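You operate a simulated robot arm through the tools that you are given. There is no shell and no other tool.

The job below is to be done with a simulated two-armed robot. You get a single attempt, and the scene is never put back.

## Task
Paste the bare steel patch, set the heater plate over it, clamp it.
Fine: the patch lies on the steel bed; orange paste brush from the grey paste pot, put back; the plate lies between the lips; bed clamp lever last. Get no oil, paste or pellets on the floor or in a drain. Keep fingers out from under lids, clips, clamps and jaws. Pinch, break and dent nothing; leave nothing switched on. Set down upright: orange paste brush. A coat counts when it lies all over at full strength: go over it till it gets no stronger.

It is judged by the outcome, as a careful person would: the job done as asked, and still so three seconds after it is handed in. It fails if anything else is knocked over, pushed out of place, dropped, spilled or broken. Lids that push on must go on centred and level and be pressed home; caps that screw on are set level and turned clockwise until they are tight.

## Robot
Two 7-joint arms with fingered hands on one trunk that stands fixed in place. Base frame: the origin is at the foot of the trunk, x ahead of it, y to its left, z up; the work surface is at about z = 850. Lengths are in mm, angles in degrees, forces in N, time in s.
The left shoulder is at [70, 171, 1352], the right one opposite. Each reaches about 1156 mm from its shoulder. Payload 5 kg a hand.
Tool frame (each hand has its own): the origin (TCP) lies between the finger pads and is the grasp point; the fingertips stand 43 mm ahead of it; z points along the fingers, y is the line along which they close. The gripper opens to 144 mm; its body begins 50 mm behind the TCP. The gripper is a hand of 5 fingers: y runs from the thumb to the fingers, the wrist lies at [-21, -124, -221] in the tool frame, and closing takes about 1.5 s.
Orientation is that of the tool frame in the base frame, as [roll, pitch, yaw] about the fixed x, y, z axes, in that order (R = Rz(yaw) Ry(pitch) Rx(roll)). With the fingers straight down and the wrist toward the robot, the tool's x, y and z point along [0, 1, 0], [1, 0, 0] and [0, 0, -1] of the base frame.

## Interface
- The arms move only by the tool servo_tool. It takes "left_deltas", "right_deltas" or both (then of equal length, played together; a hand with none holds still); each is a list of rows, each an object (a shift or turn left out is 0, a gripper value left out holds the last) with "delta_pos": the shift along the base's x, y, z in mm, a list of three; "dr": the turn, a rotation vector about the base's x, y, z in degrees, a list of three. In form: [{"delta_pos": [tx, ty, tz], "dr": [ax, ay, az]}, ...]. A call has 1 to 20 rows; each row is the pose to reach, as a shift and turn from the pose commanded when the call began. "left_claw" and "right_claw" are, for a hand that has rows, the opening in per cent of the stroke, from 0 (shut) to 100 (fully open), set as the call begins (left out, the last holds). Rows are played at 5 a second. More than 50 mm and 8.6 degrees between two rows, or a gripper value outside its range, and nothing of the call is played. A pose out of reach is approached as far as the arm can. The call stops where the force on the tool passes 50 N (or 10 N more than at its start, if that is more) or the arm is blocked; 0.2 s more then pass. Each finger travels about 45 mm/s and halts on what it meets, pressing with about 31 N; the grip force reading is that of the motor and also rises with nothing between the fingers. The clock runs only during rows and for 0.2 s after the last one: add rows that repeat a pose to give the fingers time. It gives the time, the measured TCP pose, the force on the tool (base axes), the opening and the grip force at its end, in the units of the frame above (readings bear some noise), with the torque about the TCP (base axes, N m) and any sound that the robot's microphone picked up.
- Cameras (640 x 400 px; columns grow to the right, rows downward): "scene" is now at [127.8, -30.3, 1571.7]; the picture's right is [-0.35, -0.94, -0.00], its down [-0.64, 0.24, -0.73] and it looks along [0.68, -0.25, -0.69] (base axes); focal length 316 px, centre (320, 200). "left" rides on the left gripper at [-86, -109, -168] in its tool frame; the picture's right is [-0.80, -0.28, 0.53], its down [0.54, -0.73, 0.42] and it looks along [0.27, 0.63, 0.73] (tool axes); focal length 275 px, centre (320, 200). "right" rides on the right gripper at [86, -108, -168] in its tool frame; the picture's right is [-0.80, 0.28, -0.53], its down [-0.54, -0.73, 0.42] and it looks along [-0.27, 0.63, 0.73] (tool axes); focal length 275 px, centre (320, 200). There is no depth. A picture from a camera that has moved, and an enlarged one, comes with that camera's place and axes in the base frame and with its lens.
- camera(camera): a new picture of that camera. It takes no simulated time.
- slide_trunk(by): slides the trunk up (or, below 0, down) by that many mm; the arms and the scene camera ride with it, the base frame stays. It gives what a move gives, with no picture.
- set_fingers(index, middle, ring, little, thumb_bend, thumb_turn, hand): sets how far each is bent, from 0 (flat) to 1 (curled in); at 0.3 the hand is open as for a grip, at 0.7 the pads meet at the TCP. One left out holds its place. A second passes; each finger stops where it meets its share of the squeeze, and holds until it gets a number again. A gripper value or a shape takes the hand back. It gives what a move gives, with no picture; readings hold the bend of each and the force on index, middle, ring, little, thumb and palm. thumb_turn goes from beside the hand (0) to across from the fingers (1), as for a grip.
- hand_shape(shape, hand): the hand has 5 fingers and takes this shape, open, in about a second: jaw (thumb against the fingers, like two jaws); tri (thumb and two fingers); tip (a fingertip pinch); poke (one finger out to press); point (the index stretched); flat (the hand flat); cup (the hand cupped); fist (a fist). The gripper value then closes the fingers along that shape, each until it touches; the sizes above hold for jaw. It gives what a move gives, with no picture.
- pan_tilt(pan, tilt): turns the head with the scene camera to pan (to the left, within 86 degrees either way) and tilt (down, from -29 to 69), counted from straight ahead of the robot. It gives what a move gives.
- inspect(camera, box): a new picture of the part [left, top, right, bottom] of that camera's present view, enlarged. It takes no simulated time.
- sign_off(): hands the job in; it is judged then, once.

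Nothing tells you positions but the pictures and the camera data. Unless the task says otherwise, let go and move clear before handing in.

The tools are called after ">>>" as a command line: name --argument value ..., lists and objects as JSON in quotes. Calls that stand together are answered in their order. servo_tool: Moves the arms, as the interface text tells. Its arguments: {"type":"object","properties":{"left_deltas":{"type":"array","items":{"type":"object","properties":{"delta_pos":{"type":"array","items":{"type":"number"}},"dr":{"type":"array","items":{"type":"number"}}}}},"left_claw":{"type":"number"},"right_deltas":{"type":"array","items":{"type":"object","properties":{"delta_pos":{"type":"array","items":{"type":"number"}},"dr":{"type":"array","items":{"type":"number"}}}}},"right_claw":{"type":"number"}},"required":[]} The other tools are called the same way: slide_trunk (by) moves the trunk up or down; hand_shape (shape, hand) gives the hand a shape; set_fingers (index, middle, ring, little, thumb_bend, thumb_turn, hand) moves the fingers one by one; pan_tilt (pan, tilt) turns the head that bears the scene camera; camera (camera) takes a picture; inspect (camera, box) takes an enlarged picture of a part of a camera's view; sign_off () hands the job in.

At the start:

```text
time: 0.0
left_tool_pos: [830.4, -39.1, 1262.3]
left_ee_rot: [-180.0, 0.0, 90.1]
left_wrist_force: [0.5, -0.3, -1.0]
left_torque: [-0.01, 0.03, 0.0]
left_opening: 143.7
left_grasp_force: 0.0
left_shape: jaw
left_bend: [0.3, 0.3, 0.3, 0.3, 0.3, 0.98]
left_finger forces: [0.1, 0.1, 0.0, 0.0, 0.0, 0.0]
right_tool_pos: [553.3, -519.2, 1218.9]
right_ee_rot: [-180.0, 0.1, 90.0]
right_wrist_force: [-0.2, 0.4, 0.3]
right_torque: [0.0, 0.01, 0.01]
right_opening: 143.4
right_grasp_force: 0.0
right_shape: jaw
right_bend: [0.3, 0.3, 0.3, 0.3, 0.3, 0.98]
right_finger forces: [0.0, 0.0, 0.1, 0.0, 0.1, 0.0]
trunk travel left (down, up): [-450.0, 490.0]
head pan, tilt (commanded): [-20.3, 43.4]
```

scene: 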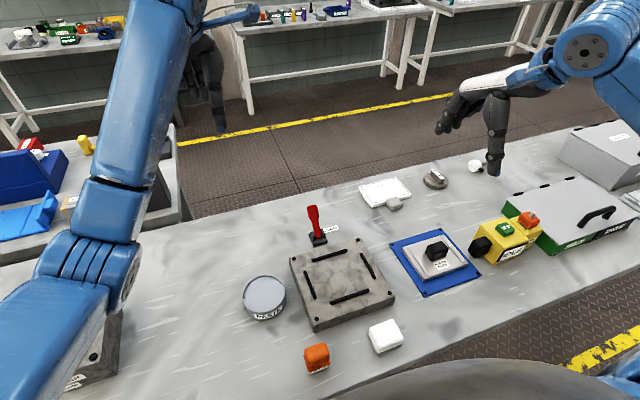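
right: 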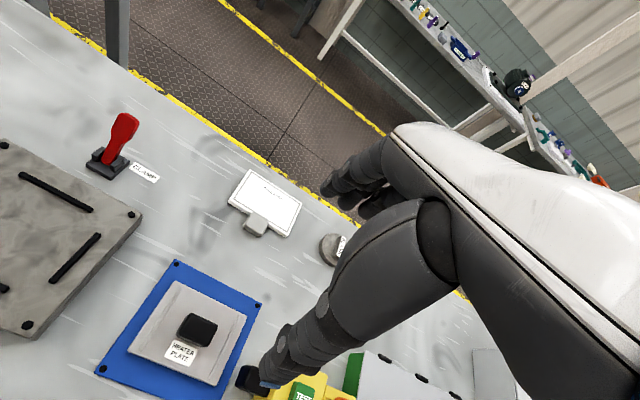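
left: 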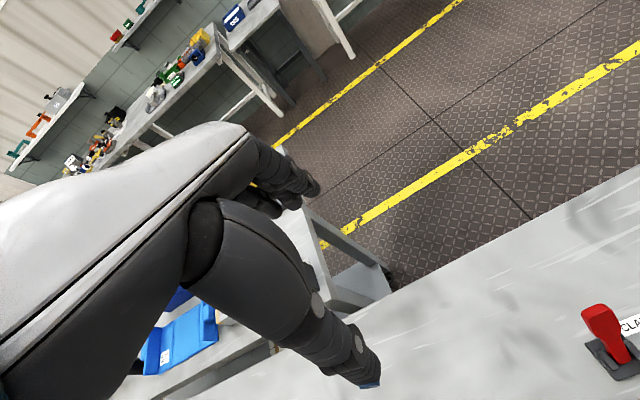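

I see a steel bed with four dark lips at the centre, a grey pot left of it, an orange block, a white block, a red clamp lever, and a heater plate with a black knob on a blue mat to the right. I'll take enlarged looks first before moving anything.

>>> inspect --camera "scene" --box '[220, 190, 420, 390]'

>>> inspect --camera "scene" --box '[340, 140, 640, 310]'

>>> inspect --camera "right" --box '[0, 80, 320, 400]'

```text
2.00 times, centred on (320, 290) of scene
camera zoom: at [127.8, -30.3, 1571.7], right [-0.35, -0.94, 0.0], down [-0.64, 0.24, -0.73], along [0.68, -0.25, -0.69], focal length 631 px, centre (320, 20)
```

zoom: 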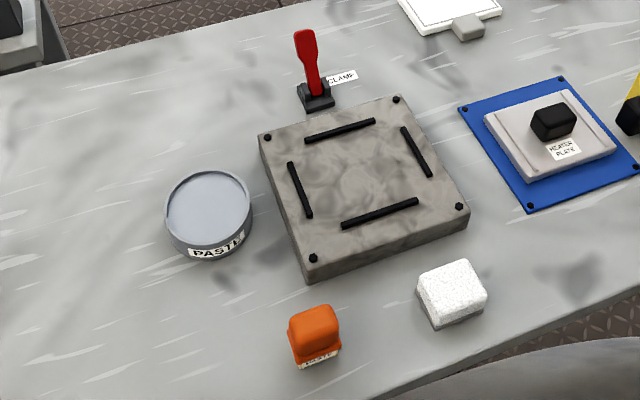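

```text
2.13 times, centred on (490, 225) of scene
camera zoom: at [127.8, -30.3, 1571.7], right [-0.35, -0.94, 0.0], down [-0.64, 0.24, -0.73], along [0.68, -0.25, -0.69], focal length 674 px, centre (-43, 147)
```

zoom: 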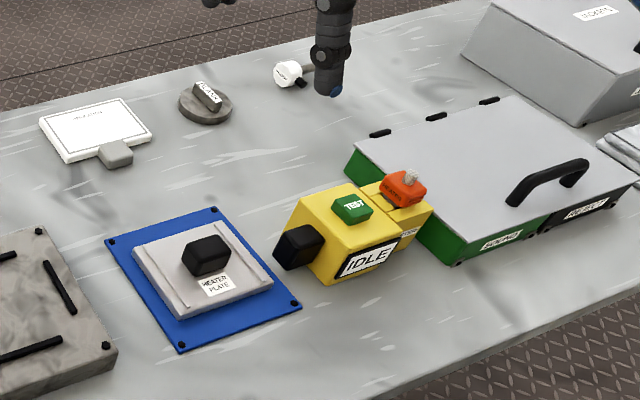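

```text
1.25 times, centred on (160, 240) of right
camera zoom: at [443.9, -432.7, 1386.8], right [0.28, -0.8, 0.53], down [-0.73, -0.54, -0.42], along [0.63, -0.27, -0.73], focal length 344 px, centre (520, 150)
```

zoom: 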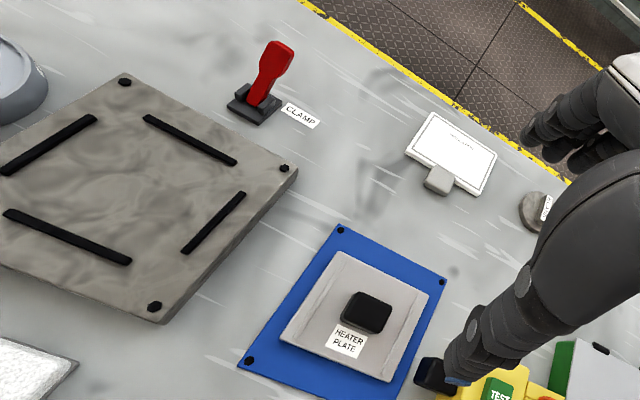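

The orange block near the front is probably the paste brush, and there's a small card with text beyond the heater plate. I'll zoom in on labels.

>>> inspect --camera "scene" --box '[290, 320, 420, 395]'

>>> inspect --camera "scene" --box '[350, 160, 510, 220]'

>>> inspect --camera "right" --box '[220, 150, 360, 250]'

>>> inspect --camera "scene" --box '[290, 190, 350, 250]'

>>> inspect --camera "scene" --box '[235, 265, 295, 325]'

>>> inspect --camera "scene" --box '[460, 200, 560, 270]'

```text
4.92 times, centred on (355, 358) of scene
camera zoom: at [127.8, -30.3, 1571.7], right [-0.35, -0.94, 0.0], down [-0.64, 0.24, -0.73], along [0.68, -0.25, -0.69], focal length 1554 px, centre (148, -575)
```

zoom: 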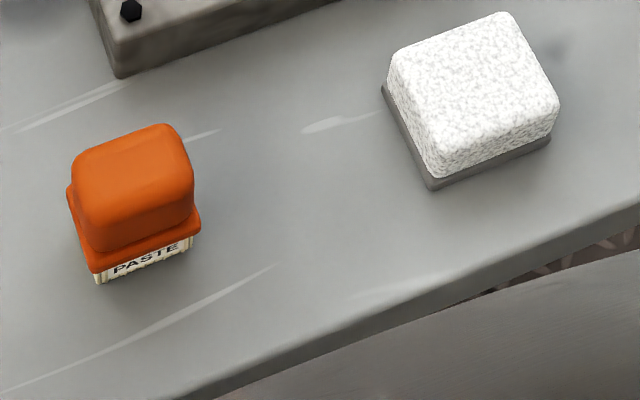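

```text
4.00 times, centred on (430, 190) of scene
camera zoom: at [127.8, -30.3, 1571.7], right [-0.35, -0.94, 0.0], down [-0.64, 0.24, -0.73], along [0.68, -0.25, -0.69], focal length 1263 px, centre (-120, 240)
```

zoom: 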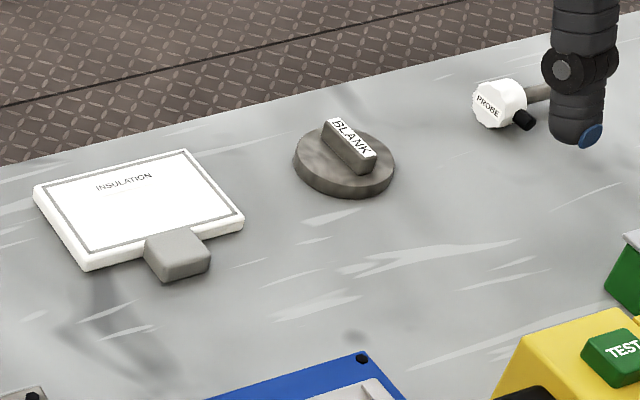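

```text
4.00 times, centred on (290, 200) of right
camera zoom: at [443.9, -432.7, 1386.8], right [0.28, -0.8, 0.53], down [-0.73, -0.54, -0.42], along [0.63, -0.27, -0.73], focal length 1101 px, centre (440, 200)
```

zoom: 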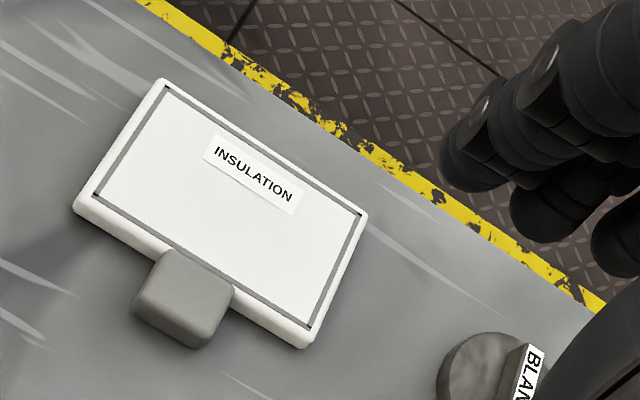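

```text
6.67 times, centred on (320, 220) of scene
camera zoom: at [127.8, -30.3, 1571.7], right [-0.35, -0.94, 0.0], down [-0.64, 0.24, -0.73], along [0.68, -0.25, -0.69], focal length 2105 px, centre (320, 67)
```

zoom: 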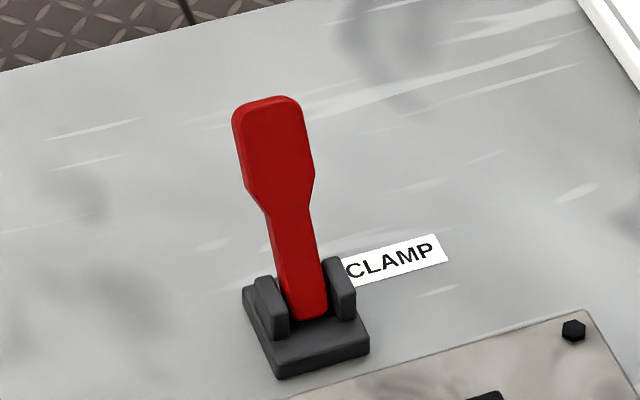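

```text
6.67 times, centred on (265, 295) of scene
camera zoom: at [127.8, -30.3, 1571.7], right [-0.35, -0.94, 0.0], down [-0.64, 0.24, -0.73], along [0.68, -0.25, -0.69], focal length 2105 px, centre (687, -433)
```

zoom: 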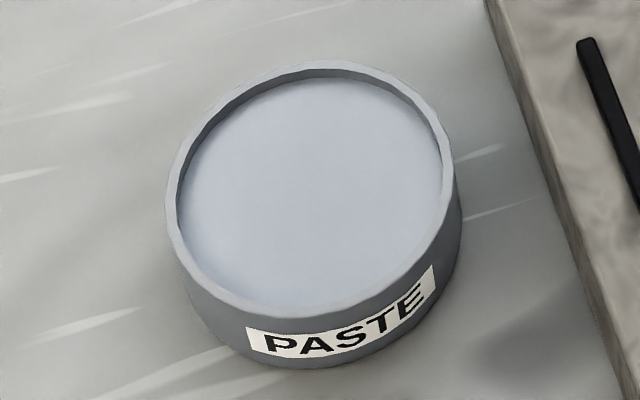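

```text
5.71 times, centred on (510, 235) of scene
camera zoom: at [127.8, -30.3, 1571.7], right [-0.35, -0.94, 0.0], down [-0.64, 0.24, -0.73], along [0.68, -0.25, -0.69], focal length 1804 px, centre (-766, 0)
```

zoom: 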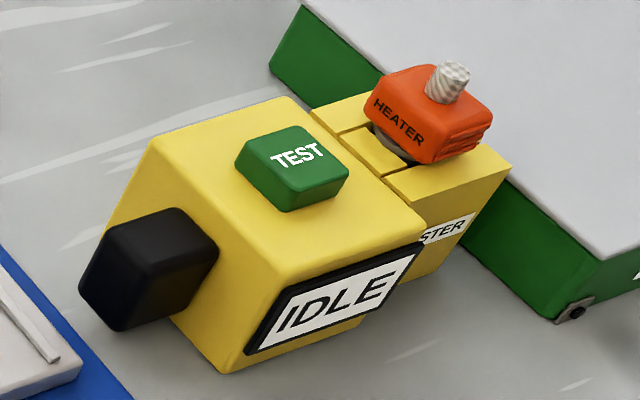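

I'll look closely at the bed's patch and the heater plate.

>>> inspect --camera "scene" --box '[285, 235, 400, 335]'

>>> inspect --camera "scene" --box '[385, 220, 490, 305]'

>>> inspect --camera "right" --box '[80, 250, 280, 400]'

>>> inspect --camera "right" --box '[60, 90, 180, 190]'

>>> inspect --camera "right" --box '[0, 130, 160, 340]'

```text
4.00 times, centred on (342, 285) of scene
camera zoom: at [127.8, -30.3, 1571.7], right [-0.35, -0.94, 0.0], down [-0.64, 0.24, -0.73], along [0.68, -0.25, -0.69], focal length 1263 px, centre (230, -140)
```

zoom: 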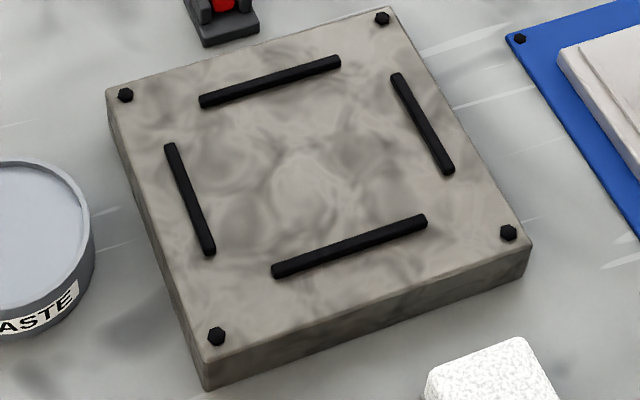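

```text
4.71 times, centred on (438, 262) of scene
camera zoom: at [127.8, -30.3, 1571.7], right [-0.35, -0.94, 0.0], down [-0.64, 0.24, -0.73], along [0.68, -0.25, -0.69], focal length 1486 px, centre (-233, -94)
```

zoom: 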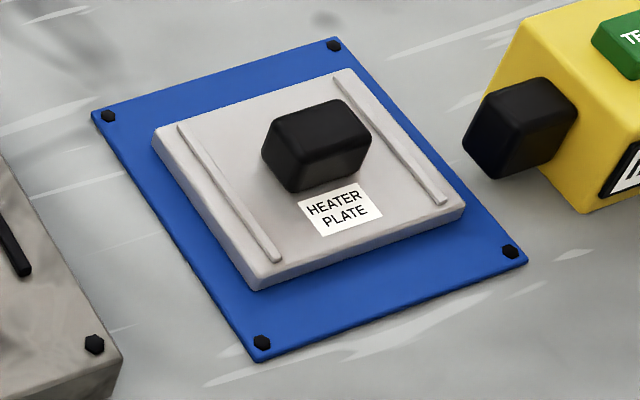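

```text
2.67 times, centred on (180, 325) of right
camera zoom: at [443.9, -432.7, 1386.8], right [0.28, -0.8, 0.53], down [-0.73, -0.54, -0.42], along [0.63, -0.27, -0.73], focal length 734 px, centre (693, -133)
```

zoom: 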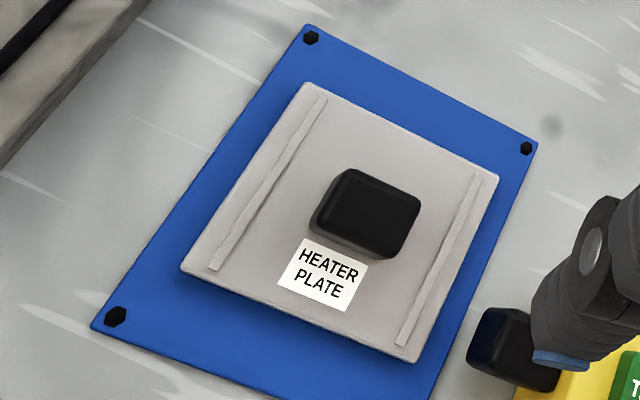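

```text
4.00 times, centred on (120, 140) of right
camera zoom: at [443.9, -432.7, 1386.8], right [0.28, -0.8, 0.53], down [-0.73, -0.54, -0.42], along [0.63, -0.27, -0.73], focal length 1101 px, centre (1120, 440)
```

zoom: 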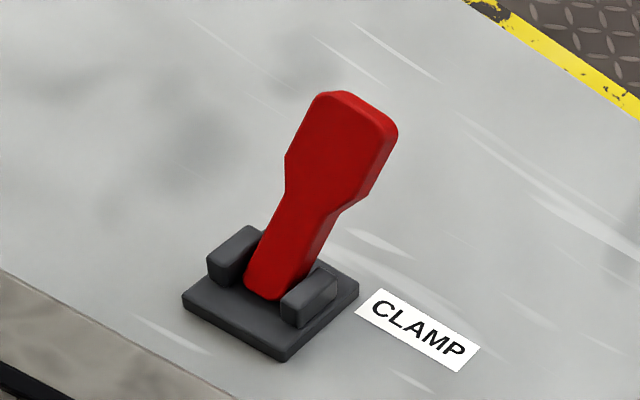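

```text
1.90 times, centred on (80, 235) of right
camera zoom: at [443.9, -432.7, 1386.8], right [0.28, -0.8, 0.53], down [-0.73, -0.54, -0.42], along [0.63, -0.27, -0.73], focal length 524 px, centre (777, 133)
```

zoom: 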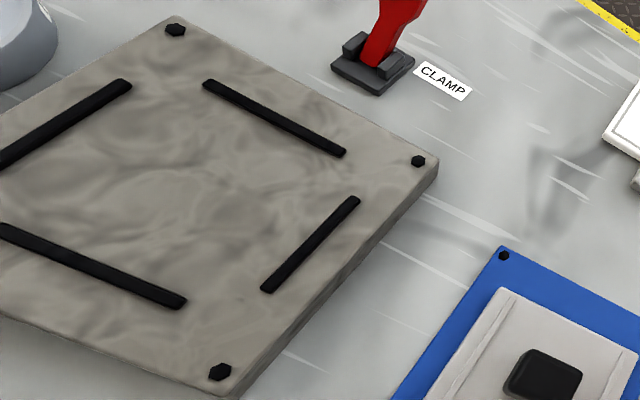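

Estimates so far: bed centre ≈ (535,-234), top z≈880, lips enclosing x 471–600 and y −154…−315. The pot is at ≈ (548,−41), the brush at ≈ (365,−112), the heater plate at ≈ (510,−504) and the clamp base at ≈ (681,−228). First I park the left arm out to the left and bring the right hand over high above the brush for a look.

>>> servo_tool --left_deltas '[{"delta_pos": [-20, 45, 0]}, {"delta_pos": [-40, 90, 0]}, {"delta_pos": [-60, 135, 0]}, {"delta_pos": [-80, 180, 0]}, {"delta_pos": [-100, 225, 0]}, {"delta_pos": [-120, 270, 0]}, {"delta_pos": [-140, 315, 0]}, {"delta_pos": [-160, 360, 0]}, {"delta_pos": [-180, 400, 0]}, {"delta_pos": [-200, 420, 0]}]' --right_deltas '[{"delta_pos": [-20, 40, 0]}, {"delta_pos": [-40, 80, 0]}, {"delta_pos": [-60, 120, 0]}, {"delta_pos": [-80, 160, 0]}, {"delta_pos": [-100, 200, 0]}, {"delta_pos": [-120, 240, 0]}, {"delta_pos": [-140, 280, 0]}, {"delta_pos": [-160, 320, 0]}, {"delta_pos": [-180, 360, -20]}, {"delta_pos": [-190, 400, -50]}]'

>>> camera --camera "scene"

>>> camera --camera "right"

```text
refused: row 10 steps farther than a row can; nothing moved
```

```text
taken
camera scene: at [127.8, -30.3, 1571.7], right [-0.35, -0.94, 0.0], down [-0.64, 0.24, -0.73], along [0.68, -0.25, -0.69], focal length 316 px, centre (320, 200)
```

scene: 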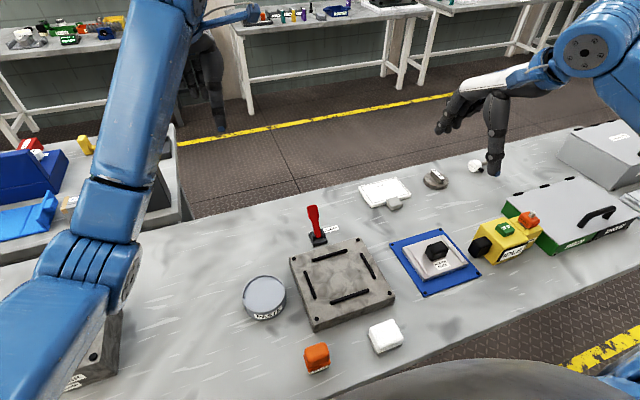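

```text
taken
camera right: at [443.9, -432.7, 1386.8], right [0.28, -0.8, 0.53], down [-0.73, -0.54, -0.42], along [0.63, -0.27, -0.73], focal length 275 px, centre (320, 200)
```

right: 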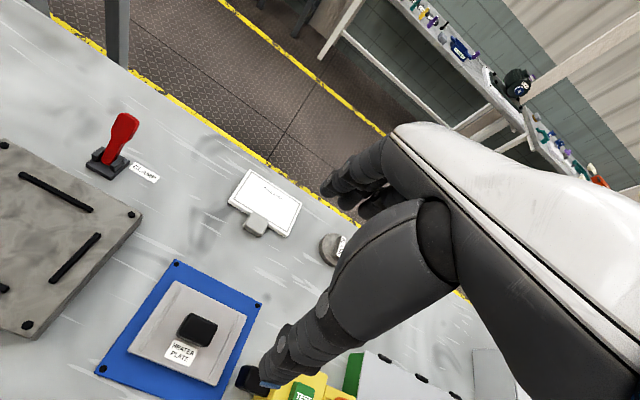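

The move was refused for one row being slightly too long; nothing moved. I repeat it with smaller steps.

>>> servo_tool --left_deltas '[{"delta_pos": [-20, 40, 0]}, {"delta_pos": [-40, 80, 0]}, {"delta_pos": [-60, 120, 0]}, {"delta_pos": [-80, 160, 0]}, {"delta_pos": [-100, 200, 0]}, {"delta_pos": [-120, 240, 0]}, {"delta_pos": [-140, 280, 0]}, {"delta_pos": [-160, 320, 0]}, {"delta_pos": [-180, 360, 0]}, {"delta_pos": [-200, 400, 0]}]' --right_deltas '[{"delta_pos": [-20, 40, 0]}, {"delta_pos": [-40, 80, 0]}, {"delta_pos": [-60, 120, 0]}, {"delta_pos": [-80, 160, 0]}, {"delta_pos": [-100, 200, 0]}, {"delta_pos": [-120, 240, 0]}, {"delta_pos": [-140, 280, 0]}, {"delta_pos": [-160, 320, 0]}, {"delta_pos": [-180, 360, -20]}, {"delta_pos": [-190, 395, -40]}]'

>>> camera --camera "scene"

>>> camera --camera "right"

```text
time: 2.4
left_tool_pos: [635.1, 358.3, 1261.7]
left_ee_rot: [-179.9, -0.3, 90.0]
left_wrist_force: [-0.1, -1.0, 0.4]
left_torque: [0.11, 0.08, -0.01]
left_opening: 143.9
left_grasp_force: 0.0
left_shape: jaw
left_bend: [0.3, 0.3, 0.3, 0.3, 0.3, 0.98]
left_finger forces: [0.0, 0.0, 0.0, 0.0, 0.1, 0.0]
right_tool_pos: [494.4, -66.3, 1256.5]
right_ee_rot: [175.5, 0.0, 89.8]
right_wrist_force: [0.5, -0.6, 0.0]
right_torque: [0.14, 0.04, 0.03]
right_opening: 144.1
right_grasp_force: 0.0
right_shape: jaw
right_bend: [0.3, 0.3, 0.3, 0.3, 0.3, 0.97]
right_finger forces: [0.0, 0.0, 0.0, 0.0, 0.0, 0.0]
right hand out of reach, approached as far as the arm can: row 4, 5, 6, 7, 8, 9, 10
trunk travel left (down, up): [-450.0, 490.0]
head pan, tilt (commanded): [-20.3, 43.4]
stopped in row 10 (right hand): the arm was blocked; the commanded pose is now the measured one
```

```text
taken
camera scene: at [130.4, -34.5, 1571.4], right [-0.35, -0.94, 0.0], down [-0.65, 0.24, -0.72], along [0.68, -0.25, -0.69], focal length 316 px, centre (320, 200)
```

scene: 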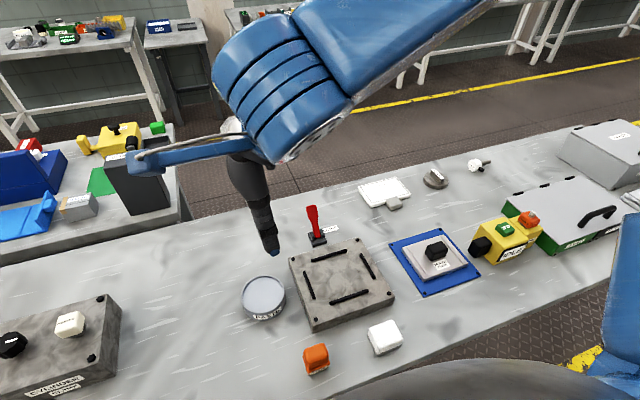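

```text
taken
camera right: at [373.2, 21.1, 1414.8], right [0.24, -0.8, 0.56], down [-0.69, -0.54, -0.48], along [0.68, -0.27, -0.68], focal length 275 px, centre (320, 200)
```

right: 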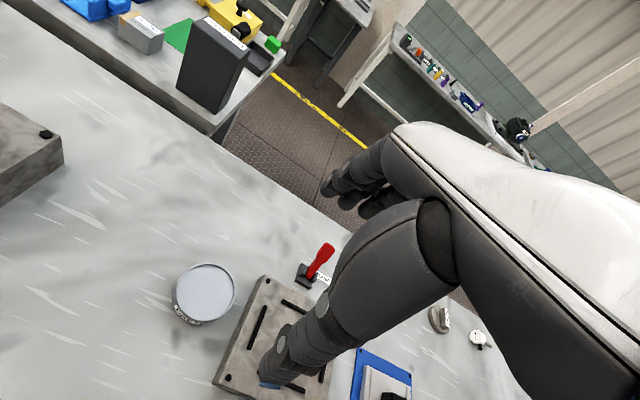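

The right arm folds too tightly this close to the trunk; with the shoulder higher, low and near targets become easier. I raise the trunk and look again.

>>> slide_trunk --by 330

>>> camera --camera "scene"

```text
time: 5.7
left_tool_pos: [632.3, 361.8, 1592.0]
left_ee_rot: [180.0, 0.0, 89.8]
left_wrist_force: [0.5, -0.6, -0.5]
left_torque: [0.02, -0.01, 0.0]
left_opening: 143.8
left_grasp_force: 0.1
left_shape: jaw
left_bend: [0.3, 0.3, 0.3, 0.3, 0.3, 0.98]
left_finger forces: [0.0, 0.0, 0.0, 0.1, 0.0, 0.0]
right_tool_pos: [492.6, -62.9, 1587.5]
right_ee_rot: [175.5, 0.2, 89.8]
right_wrist_force: [-0.4, -0.5, 0.2]
right_torque: [0.0, -0.02, 0.0]
right_opening: 143.6
right_grasp_force: 0.0
right_shape: jaw
right_bend: [0.3, 0.3, 0.3, 0.3, 0.3, 0.97]
right_finger forces: [0.1, 0.1, 0.0, 0.0, 0.1, 0.0]
trunk travel left (down, up): [-780.0, 160.0]
head pan, tilt (commanded): [-20.3, 43.4]
```

```text
taken
camera scene: at [128.0, -29.9, 1901.6], right [-0.35, -0.94, 0.0], down [-0.64, 0.24, -0.73], along [0.68, -0.25, -0.69], focal length 316 px, centre (320, 200)
```

scene: 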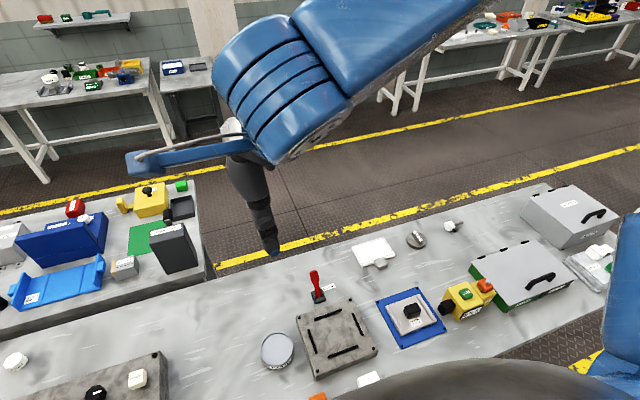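

Now I lower the right hand in stages toward the brush, levelling the tool, with the head tilted further down.

>>> servo_tool --right_deltas '[{"delta_pos": [0, 0, -40], "dr": [0, 2, 0]}, {"delta_pos": [0, 0, -80], "dr": [0, 4.5, 0]}, {"delta_pos": [0, -4, -120], "dr": [0, 4.5, 0]}, {"delta_pos": [0, -8, -160], "dr": [0, 4.5, 0]}, {"delta_pos": [-10, -12, -200], "dr": [0, 4.5, 0]}, {"delta_pos": [-20, -16, -240], "dr": [0, 4.5, 0]}, {"delta_pos": [-30, -20, -280], "dr": [0, 4.5, 0]}, {"delta_pos": [-40, -24, -320], "dr": [0, 4.5, 0]}, {"delta_pos": [-55, -30, -360], "dr": [0, 4.5, 0]}, {"delta_pos": [-70, -36, -400], "dr": [0, 4.5, 0]}, {"delta_pos": [-90, -42, -440], "dr": [0, 4.5, 0]}, {"delta_pos": [-110, -48, -470], "dr": [0, 4.5, 0]}]'

>>> pan_tilt --pan -20.3 --tilt 58

>>> camera --camera "scene"

>>> camera --camera "right"

```text
time: 8.2
left_tool_pos: [632.6, 359.9, 1591.4]
left_ee_rot: [179.9, 0.0, 89.9]
left_wrist_force: [0.1, -0.5, 1.2]
left_torque: [-0.01, -0.02, -0.03]
left_opening: 143.7
left_grasp_force: 0.1
left_shape: jaw
left_bend: [0.3, 0.3, 0.3, 0.3, 0.3, 0.98]
left_finger forces: [0.0, 0.0, 0.1, 0.0, 0.1, 0.0]
right_tool_pos: [476.3, -217.8, 1257.1]
right_ee_rot: [-179.9, 0.3, 90.0]
right_wrist_force: [-0.4, 0.4, -0.6]
right_torque: [0.0, 0.02, -0.03]
right_opening: 143.8
right_grasp_force: 0.0
right_shape: jaw
right_bend: [0.3, 0.3, 0.3, 0.3, 0.3, 0.98]
right_finger forces: [0.0, 0.0, 0.0, 0.0, 0.0, 0.0]
right hand out of reach, approached as far as the arm can: row 1, 3, 4, 5, 6, 7, 8, 9, 10, 11, 12
trunk travel left (down, up): [-780.0, 160.0]
head pan, tilt (commanded): [-20.3, 43.4]
```

```text
time: 9.0
left_tool_pos: [632.1, 361.3, 1591.8]
left_ee_rot: [-180.0, 0.1, 89.9]
left_wrist_force: [0.4, -0.1, 0.4]
left_torque: [-0.01, 0.01, -0.02]
left_opening: 143.8
left_grasp_force: 0.0
left_shape: jaw
left_bend: [0.3, 0.3, 0.3, 0.3, 0.3, 0.98]
left_finger forces: [0.1, 0.0, 0.0, 0.0, 0.0, 0.0]
right_tool_pos: [477.5, -217.0, 1259.9]
right_ee_rot: [-179.9, 0.2, 89.9]
right_wrist_force: [0.0, -0.8, 0.1]
right_torque: [0.01, -0.01, 0.03]
right_opening: 144.0
right_grasp_force: 0.0
right_shape: jaw
right_bend: [0.3, 0.3, 0.3, 0.3, 0.3, 0.98]
right_finger forces: [0.0, 0.0, 0.1, 0.0, 0.1, 0.0]
trunk travel left (down, up): [-780.0, 160.0]
head pan, tilt (commanded): [-20.3, 58.0]
```

```text
taken
camera scene: at [115.2, -25.3, 1882.3], right [-0.35, -0.94, 0.0], down [-0.8, 0.29, -0.53], along [0.5, -0.18, -0.85], focal length 316 px, centre (320, 200)
```

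scene: 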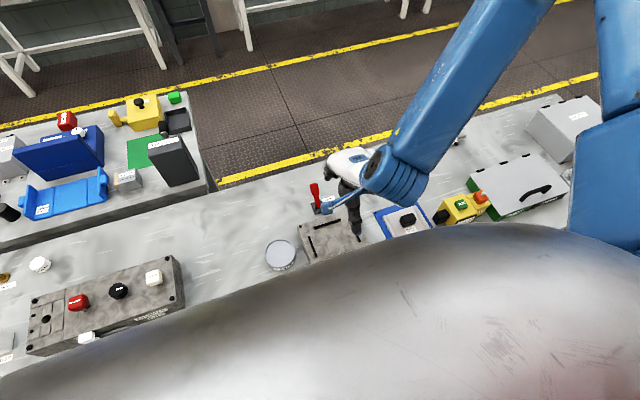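

```text
taken
camera right: at [369.0, -130.1, 1425.4], right [0.28, -0.8, 0.54], down [-0.73, -0.54, -0.42], along [0.62, -0.27, -0.73], focal length 275 px, centre (320, 200)
```

right: 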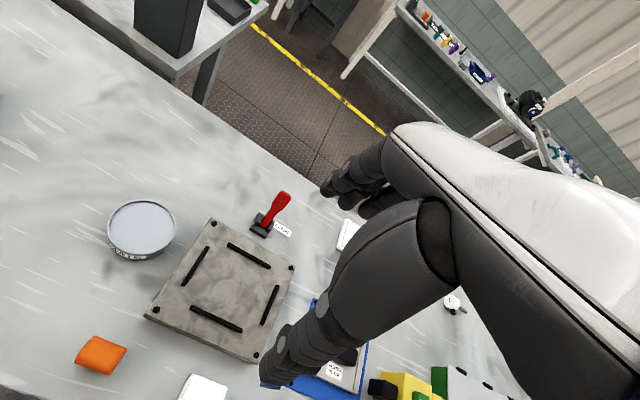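

The arm lags in this posture. I'll try descending straight down from here to learn what's reachable.

>>> servo_tool --right_deltas '[{"delta_pos": [0, 0, -40]}, {"delta_pos": [0, 0, -80]}, {"delta_pos": [0, 0, -120]}, {"delta_pos": [0, 0, -160]}, {"delta_pos": [0, 0, -160]}, {"delta_pos": [0, 0, -160]}]'

>>> camera --camera "right"

```text
time: 10.4
left_tool_pos: [631.4, 362.1, 1591.7]
left_ee_rot: [-180.0, -0.1, 89.9]
left_wrist_force: [-0.6, -0.1, 0.1]
left_torque: [-0.03, -0.02, 0.0]
left_opening: 143.7
left_grasp_force: 0.1
left_shape: jaw
left_bend: [0.3, 0.3, 0.3, 0.3, 0.3, 0.98]
left_finger forces: [0.1, 0.1, 0.0, 0.1, 0.0, 0.0]
right_tool_pos: [494.1, -273.1, 1215.5]
right_ee_rot: [-179.9, 0.2, 90.0]
right_wrist_force: [-0.2, 0.5, 0.1]
right_torque: [-0.01, -0.01, -0.02]
right_opening: 143.8
right_grasp_force: 0.1
right_shape: jaw
right_bend: [0.3, 0.3, 0.3, 0.3, 0.3, 0.98]
right_finger forces: [0.0, 0.0, 0.0, 0.0, 0.0, 0.0]
right hand out of reach, approached as far as the arm can: row 1, 2, 3, 4, 5, 6
trunk travel left (down, up): [-780.0, 160.0]
head pan, tilt (commanded): [-20.3, 58.0]
```

```text
taken
camera right: at [386.3, -187.2, 1382.6], right [0.28, -0.79, 0.54], down [-0.73, -0.54, -0.42], along [0.63, -0.27, -0.73], focal length 275 px, centre (320, 200)
```

right: 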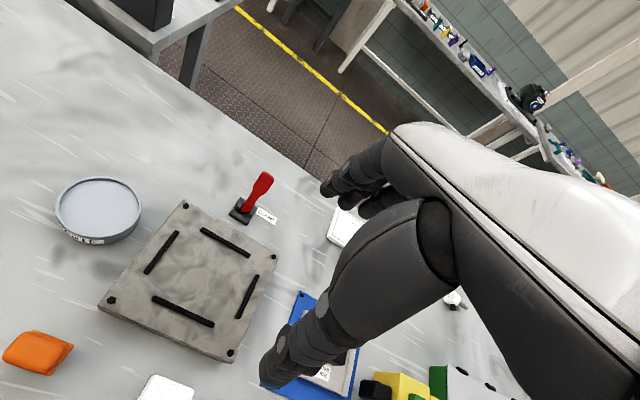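

I want to see how the right arm is folded before choosing a better approach, so I'll look toward the right side.

>>> pan_tilt --pan -60 --tilt 20

>>> camera --camera "scene"

>>> camera --camera "left"

```text
time: 11.5
left_tool_pos: [631.7, 361.1, 1590.9]
left_ee_rot: [180.0, 0.1, 89.9]
left_wrist_force: [-0.3, -0.3, -0.9]
left_torque: [-0.02, 0.01, -0.01]
left_opening: 143.8
left_grasp_force: 0.1
left_shape: jaw
left_bend: [0.3, 0.3, 0.3, 0.3, 0.3, 0.98]
left_finger forces: [0.1, 0.0, 0.1, 0.0, 0.1, 0.1]
right_tool_pos: [494.1, -274.9, 1215.7]
right_ee_rot: [-179.9, 0.1, 89.9]
right_wrist_force: [0.3, 0.5, 0.6]
right_torque: [0.01, 0.0, -0.03]
right_opening: 143.9
right_grasp_force: 0.1
right_shape: jaw
right_bend: [0.3, 0.3, 0.3, 0.3, 0.3, 0.98]
right_finger forces: [0.0, 0.0, 0.0, 0.0, 0.0, 0.0]
trunk travel left (down, up): [-780.0, 160.0]
head pan, tilt (commanded): [-60.0, 20.0]
```

```text
taken
camera scene: at [97.1, -81.9, 1937.9], right [-0.87, -0.5, 0.0], down [-0.17, 0.3, -0.94], along [0.47, -0.81, -0.34], focal length 316 px, centre (320, 200)
```

scene: 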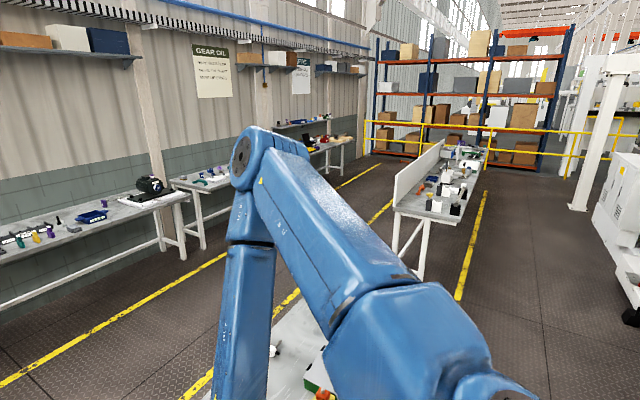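

```text
taken
camera left: at [523.3, 276.1, 1757.9], right [-0.28, -0.8, -0.53], down [-0.73, 0.54, -0.42], along [0.63, 0.27, -0.73], focal length 275 px, centre (320, 200)
```

left: 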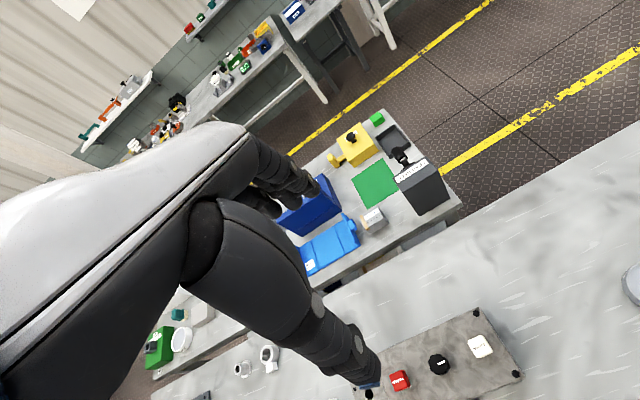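

The arm's elbow sits high and forward, so the wrist runs out of bend near the trunk. I'll try turning the hand so the wrist points back-right, moving outward and lower, to bring the elbow to the side.

>>> servo_tool --right_deltas '[{"delta_pos": [10, -30, 0], "dr": [0, 0, 6]}, {"delta_pos": [20, -60, 0], "dr": [0, 0, 12]}, {"delta_pos": [30, -90, -20], "dr": [0, 0, 18]}, {"delta_pos": [40, -120, -40], "dr": [0, 0, 24]}, {"delta_pos": [50, -150, -60], "dr": [0, 0, 30]}, {"delta_pos": [50, -150, -90], "dr": [0, 0, 36]}, {"delta_pos": [50, -150, -120], "dr": [0, 0, 42]}, {"delta_pos": [50, -150, -150], "dr": [0, 0, 45]}, {"delta_pos": [50, -150, -150], "dr": [0, 0, 45]}]'

>>> camera --camera "scene"

>>> camera --camera "right"

```text
time: 13.5
left_tool_pos: [630.3, 357.7, 1593.0]
left_ee_rot: [179.9, -0.3, 89.9]
left_wrist_force: [-0.6, -0.7, 1.0]
left_torque: [0.1, 0.02, 0.0]
left_opening: 143.6
left_grasp_force: 0.0
left_shape: jaw
left_bend: [0.3, 0.3, 0.3, 0.3, 0.3, 0.98]
left_finger forces: [0.0, 0.0, 0.1, 0.0, 0.1, 0.0]
right_tool_pos: [537.6, -431.9, 1138.5]
right_ee_rot: [179.7, 0.3, 134.6]
right_wrist_force: [-0.8, -0.1, 0.5]
right_torque: [0.08, -0.02, -0.02]
right_opening: 143.6
right_grasp_force: 0.1
right_shape: jaw
right_bend: [0.3, 0.3, 0.3, 0.3, 0.3, 0.98]
right_finger forces: [0.0, 0.1, 0.2, 0.1, 0.1, 0.0]
right hand out of reach, approached as far as the arm can: row 6, 7, 8, 9
trunk travel left (down, up): [-780.0, 160.0]
head pan, tilt (commanded): [-60.0, 20.0]
```

```text
taken
camera scene: at [95.0, -87.5, 1937.9], right [-0.87, -0.5, 0.0], down [-0.17, 0.3, -0.94], along [0.47, -0.81, -0.34], focal length 316 px, centre (320, 200)
```

scene: 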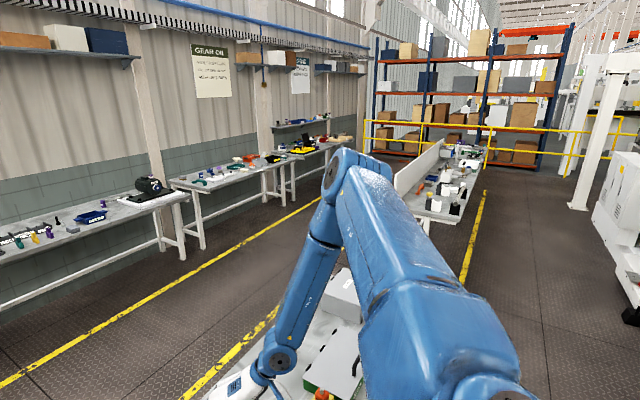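

```text
taken
camera right: at [398.4, -446.8, 1304.8], right [0.76, -0.37, 0.54], down [-0.13, -0.9, -0.42], along [0.64, 0.25, -0.73], focal length 275 px, centre (320, 200)
```

right: 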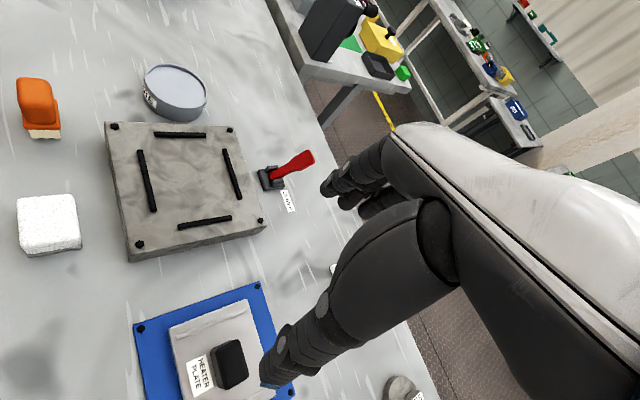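

Turning the wrist helped: the elbow is now out to the side. I continue turning until the hand closes along y and move in over the free space near the brush, staying high.

>>> servo_tool --right_deltas '[{"delta_pos": [-15, 20, 0], "dr": [0, 0, 6]}, {"delta_pos": [-30, 40, 0], "dr": [0, 0, 12]}, {"delta_pos": [-45, 60, 0], "dr": [0, 0, 18]}, {"delta_pos": [-60, 80, 0], "dr": [0, 0, 24]}, {"delta_pos": [-75, 100, 0], "dr": [0, 0, 30]}, {"delta_pos": [-90, 130, 0], "dr": [0, 0, 36]}, {"delta_pos": [-105, 160, 0], "dr": [0, 0, 42]}, {"delta_pos": [-120, 190, 0], "dr": [0, 0, 45.4]}, {"delta_pos": [-135, 220, 0], "dr": [0, 0, 45.4]}, {"delta_pos": [-135, 220, -30], "dr": [0, 0, 45.4]}, {"delta_pos": [-135, 220, -30], "dr": [0, 0, 45.4]}]'

>>> camera --camera "scene"

>>> camera --camera "right"

```text
time: 15.9
left_tool_pos: [631.8, 361.1, 1591.0]
left_ee_rot: [180.0, 0.1, 90.0]
left_wrist_force: [-1.1, 0.0, 0.2]
left_torque: [0.02, -0.01, 0.01]
left_opening: 144.1
left_grasp_force: 0.0
left_shape: jaw
left_bend: [0.3, 0.3, 0.3, 0.3, 0.3, 0.98]
left_finger forces: [0.0, 0.0, 0.1, 0.0, 0.1, 0.0]
right_tool_pos: [413.0, -242.8, 1176.7]
right_ee_rot: [180.0, 0.3, -179.7]
right_wrist_force: [0.3, 0.5, 0.1]
right_torque: [0.01, -0.05, 0.01]
right_opening: 143.7
right_grasp_force: 0.1
right_shape: jaw
right_bend: [0.3, 0.3, 0.3, 0.3, 0.3, 0.98]
right_finger forces: [0.1, 0.0, 0.0, 0.1, 0.0, 0.1]
right hand out of reach, approached as far as the arm can: row 3, 4, 5, 6, 7, 8, 9, 10, 11
trunk travel left (down, up): [-780.0, 160.0]
head pan, tilt (commanded): [-60.0, 20.0]
```

```text
taken
camera scene: at [96.0, -82.3, 1938.1], right [-0.87, -0.5, 0.0], down [-0.17, 0.3, -0.94], along [0.47, -0.81, -0.34], focal length 316 px, centre (320, 200)
```

scene: 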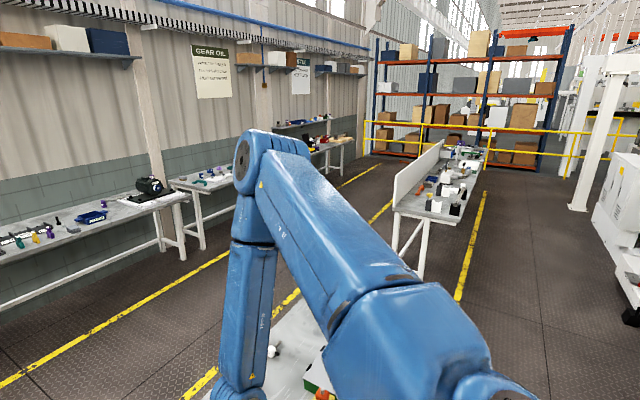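

```text
taken
camera right: at [326.7, -351.5, 1343.1], right [0.79, 0.29, 0.54], down [0.55, -0.72, -0.42], along [0.27, 0.63, -0.73], focal length 275 px, centre (320, 200)
```

right: 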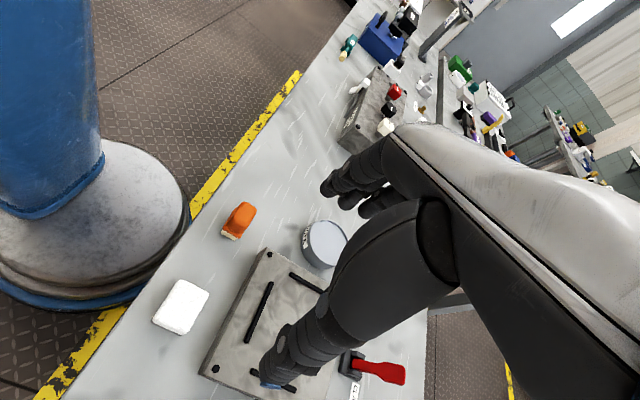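

The elbow stays high in front. I'll pitch the fingers toward the left/up in free air so the forearm swings to the side and lower, then turn the fingers down again.

>>> servo_tool --right_deltas '[{"delta_pos": [0, 0, 10], "dr": [7, 0, 0]}, {"delta_pos": [0, 0, 20], "dr": [14, 0, 0]}, {"delta_pos": [0, 0, 30], "dr": [21, 0, 0]}, {"delta_pos": [0, 0, 30], "dr": [28, 0, 0]}, {"delta_pos": [0, 0, 30], "dr": [35, 0, 0]}, {"delta_pos": [0, 0, 30], "dr": [42, 0, 0]}, {"delta_pos": [0, 0, 30], "dr": [49, 0, 0]}, {"delta_pos": [0, 0, 30], "dr": [56, 0, 0]}, {"delta_pos": [0, 0, 30], "dr": [63, 0, 0]}, {"delta_pos": [0, 0, 30], "dr": [70, 0, 0]}]'

>>> camera --camera "scene"

```text
time: 18.1
left_tool_pos: [630.0, 360.7, 1591.7]
left_ee_rot: [180.0, 0.1, 89.9]
left_wrist_force: [0.2, -0.8, -0.5]
left_torque: [0.03, 0.01, 0.02]
left_opening: 143.9
left_grasp_force: 0.2
left_shape: jaw
left_bend: [0.3, 0.3, 0.3, 0.3, 0.3, 0.98]
left_finger forces: [0.0, 0.0, 0.0, 0.0, 0.1, 0.0]
right_tool_pos: [375.8, -264.0, 1398.0]
right_ee_rot: [111.6, 0.9, 179.4]
right_wrist_force: [-0.1, -0.1, 0.2]
right_torque: [0.0, -0.04, -0.01]
right_opening: 143.8
right_grasp_force: 0.1
right_shape: jaw
right_bend: [0.3, 0.3, 0.3, 0.3, 0.3, 0.97]
right_finger forces: [0.0, 0.0, 0.0, 0.0, 0.1, 0.0]
right hand out of reach, approached as far as the arm can: row 2, 3, 4, 5, 6, 7, 8, 9, 10
trunk travel left (down, up): [-780.0, 160.0]
head pan, tilt (commanded): [-60.0, 20.0]
```

```text
taken
camera scene: at [96.0, -82.8, 1938.1], right [-0.87, -0.5, 0.0], down [-0.17, 0.3, -0.94], along [0.47, -0.81, -0.34], focal length 316 px, centre (320, 200)
```

scene: 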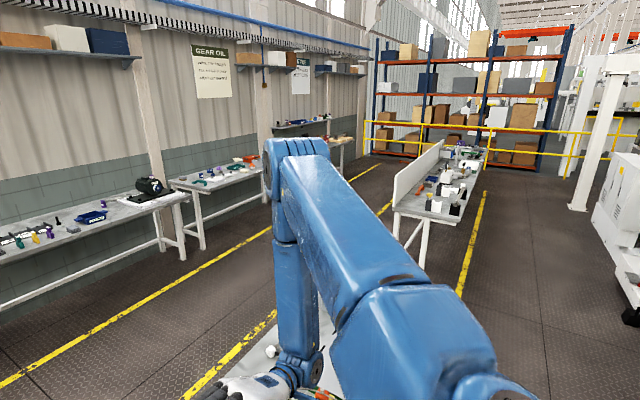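

I want to compare with the left arm's posture, which seemed to have its elbow low.

>>> pan_tilt --pan 45 --tilt 30

>>> camera --camera "scene"

```text
time: 19.9
left_tool_pos: [632.1, 362.7, 1590.8]
left_ee_rot: [180.0, 0.0, 89.9]
left_wrist_force: [0.3, -0.7, 0.2]
left_torque: [0.02, -0.03, -0.03]
left_opening: 143.8
left_grasp_force: 0.1
left_shape: jaw
left_bend: [0.3, 0.3, 0.3, 0.3, 0.3, 0.98]
left_finger forces: [0.1, 0.0, 0.0, 0.0, 0.0, 0.0]
right_tool_pos: [375.4, -262.4, 1397.4]
right_ee_rot: [111.8, 0.9, 179.5]
right_wrist_force: [0.3, 0.2, -0.6]
right_torque: [0.0, 0.0, 0.02]
right_opening: 144.2
right_grasp_force: 0.1
right_shape: jaw
right_bend: [0.3, 0.3, 0.3, 0.3, 0.3, 0.97]
right_finger forces: [0.1, 0.0, 0.1, 0.1, 0.0, 0.0]
trunk travel left (down, up): [-780.0, 160.0]
head pan, tilt (commanded): [45.0, 30.0]
```

```text
taken
camera scene: at [114.5, 62.5, 1921.9], right [0.71, -0.71, 0.0], down [-0.35, -0.35, -0.87], along [0.61, 0.61, -0.5], focal length 316 px, centre (320, 200)
```

scene: 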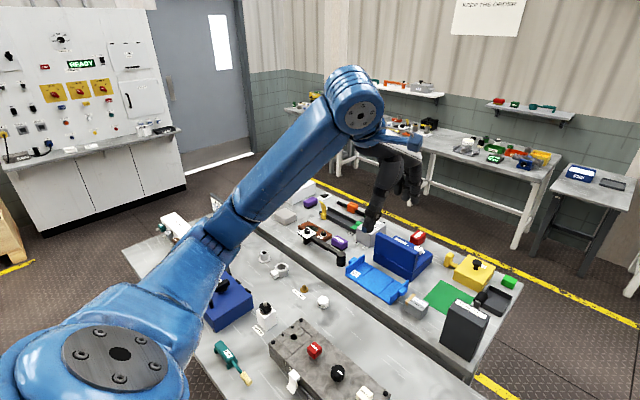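

I'll bring the right hand back to the mirror image of the left arm's pose (fingers down, out front) to see if the elbow drops.

>>> servo_tool --right_deltas '[{"delta_pos": [20, -20, 10], "dr": [-8, 0, 0]}, {"delta_pos": [40, -40, 20], "dr": [-16, 0, 0]}, {"delta_pos": [60, -60, 30], "dr": [-24, 0, 0]}, {"delta_pos": [80, -80, 40], "dr": [-32, 0, 0]}, {"delta_pos": [100, -90, 60], "dr": [-40, 0, 0]}, {"delta_pos": [120, -100, 80], "dr": [-48, 0, 0]}, {"delta_pos": [140, -110, 100], "dr": [-56, 0, 0]}, {"delta_pos": [160, -120, 120], "dr": [-64, 0, 0]}, {"delta_pos": [180, -130, 140], "dr": [-68, 0, 0]}, {"delta_pos": [200, -130, 160], "dr": [-68, 0, 0]}]'

>>> servo_tool --right_deltas '[{"delta_pos": [6, 0, 5], "dr": [0, 0, -8]}, {"delta_pos": [12, 0, 10], "dr": [0, 0, -16]}, {"delta_pos": [18, 0, 15], "dr": [0, 0, -24]}, {"delta_pos": [24, 0, 20], "dr": [0, 0, -32]}, {"delta_pos": [30, 0, 25], "dr": [0, 0, -40]}, {"delta_pos": [36, 0, 30], "dr": [0, 0, -48]}, {"delta_pos": [42, 0, 35], "dr": [0, 0, -56]}, {"delta_pos": [48, 0, 40], "dr": [0, 0, -64]}, {"delta_pos": [54, 0, 40], "dr": [0, 0, -72]}, {"delta_pos": [60, 0, 40], "dr": [0, 0, -80]}, {"delta_pos": [60, 0, 40], "dr": [0, 0, -88]}, {"delta_pos": [60, 0, 40], "dr": [0, 0, -90]}]'

>>> pan_tilt --pan -50 --tilt 30

>>> camera --camera "scene"

```text
time: 22.1
left_tool_pos: [631.6, 361.6, 1591.8]
left_ee_rot: [-180.0, 0.0, 89.9]
left_wrist_force: [0.2, 0.1, 0.1]
left_torque: [0.02, -0.01, -0.03]
left_opening: 143.7
left_grasp_force: 0.2
left_shape: jaw
left_bend: [0.3, 0.3, 0.3, 0.3, 0.3, 0.98]
left_finger forces: [0.1, 0.0, 0.1, 0.0, 0.1, 0.1]
right_tool_pos: [409.2, -335.2, 1323.0]
right_ee_rot: [176.8, 8.1, 177.8]
right_wrist_force: [-0.5, 0.1, 0.4]
right_torque: [0.05, 0.0, -0.02]
right_opening: 143.9
right_grasp_force: 0.0
right_shape: jaw
right_bend: [0.3, 0.3, 0.3, 0.3, 0.3, 0.98]
right_finger forces: [0.0, 0.0, 0.0, 0.0, 0.0, 0.1]
right hand out of reach, approached as far as the arm can: row 1, 2, 3, 4, 5, 6, 7, 8, 9, 10
trunk travel left (down, up): [-780.0, 160.0]
head pan, tilt (commanded): [45.0, 30.0]
```

```text
time: 24.7
left_tool_pos: [632.4, 364.1, 1590.3]
left_ee_rot: [-180.0, 0.0, 89.9]
left_wrist_force: [-0.1, -0.1, -1.3]
left_torque: [0.01, 0.02, 0.01]
left_opening: 143.8
left_grasp_force: 0.0
left_shape: jaw
left_bend: [0.3, 0.3, 0.3, 0.3, 0.3, 0.98]
left_finger forces: [0.0, 0.1, 0.1, 0.0, 0.1, 0.0]
right_tool_pos: [525.3, -343.2, 1351.4]
right_ee_rot: [176.8, 8.2, 87.8]
right_wrist_force: [0.4, -0.3, 0.1]
right_torque: [0.0, 0.01, -0.01]
right_opening: 143.9
right_grasp_force: 0.0
right_shape: jaw
right_bend: [0.3, 0.3, 0.3, 0.3, 0.3, 0.98]
right_finger forces: [0.0, 0.1, 0.0, 0.0, 0.0, 0.0]
right hand out of reach, approached as far as the arm can: row 6, 7, 8, 9, 10, 11, 12
trunk travel left (down, up): [-780.0, 160.0]
head pan, tilt (commanded): [45.0, 30.0]
```

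```text
time: 26.4
left_tool_pos: [631.4, 362.0, 1591.4]
left_ee_rot: [-180.0, 0.0, 89.9]
left_wrist_force: [-0.4, 0.5, 0.1]
left_torque: [0.03, 0.0, -0.01]
left_opening: 143.7
left_grasp_force: 0.1
left_shape: jaw
left_bend: [0.3, 0.3, 0.3, 0.3, 0.3, 0.98]
left_finger forces: [0.0, 0.0, 0.0, 0.1, 0.0, 0.0]
right_tool_pos: [525.7, -344.4, 1350.6]
right_ee_rot: [176.9, 8.2, 87.8]
right_wrist_force: [0.1, -0.2, 0.2]
right_torque: [-0.01, -0.03, -0.01]
right_opening: 144.0
right_grasp_force: 0.0
right_shape: jaw
right_bend: [0.3, 0.3, 0.3, 0.3, 0.3, 0.98]
right_finger forces: [0.0, 0.0, 0.1, 0.0, 0.1, 0.1]
trunk travel left (down, up): [-780.0, 160.0]
head pan, tilt (commanded): [-50.0, 30.0]
```

```text
taken
camera scene: at [108.5, -70.6, 1922.0], right [-0.77, -0.64, 0.0], down [-0.32, 0.38, -0.87], along [0.56, -0.66, -0.5], focal length 316 px, centre (320, 200)
```

scene: 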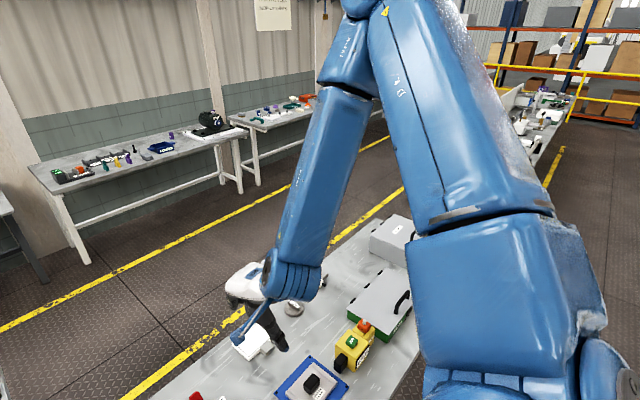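

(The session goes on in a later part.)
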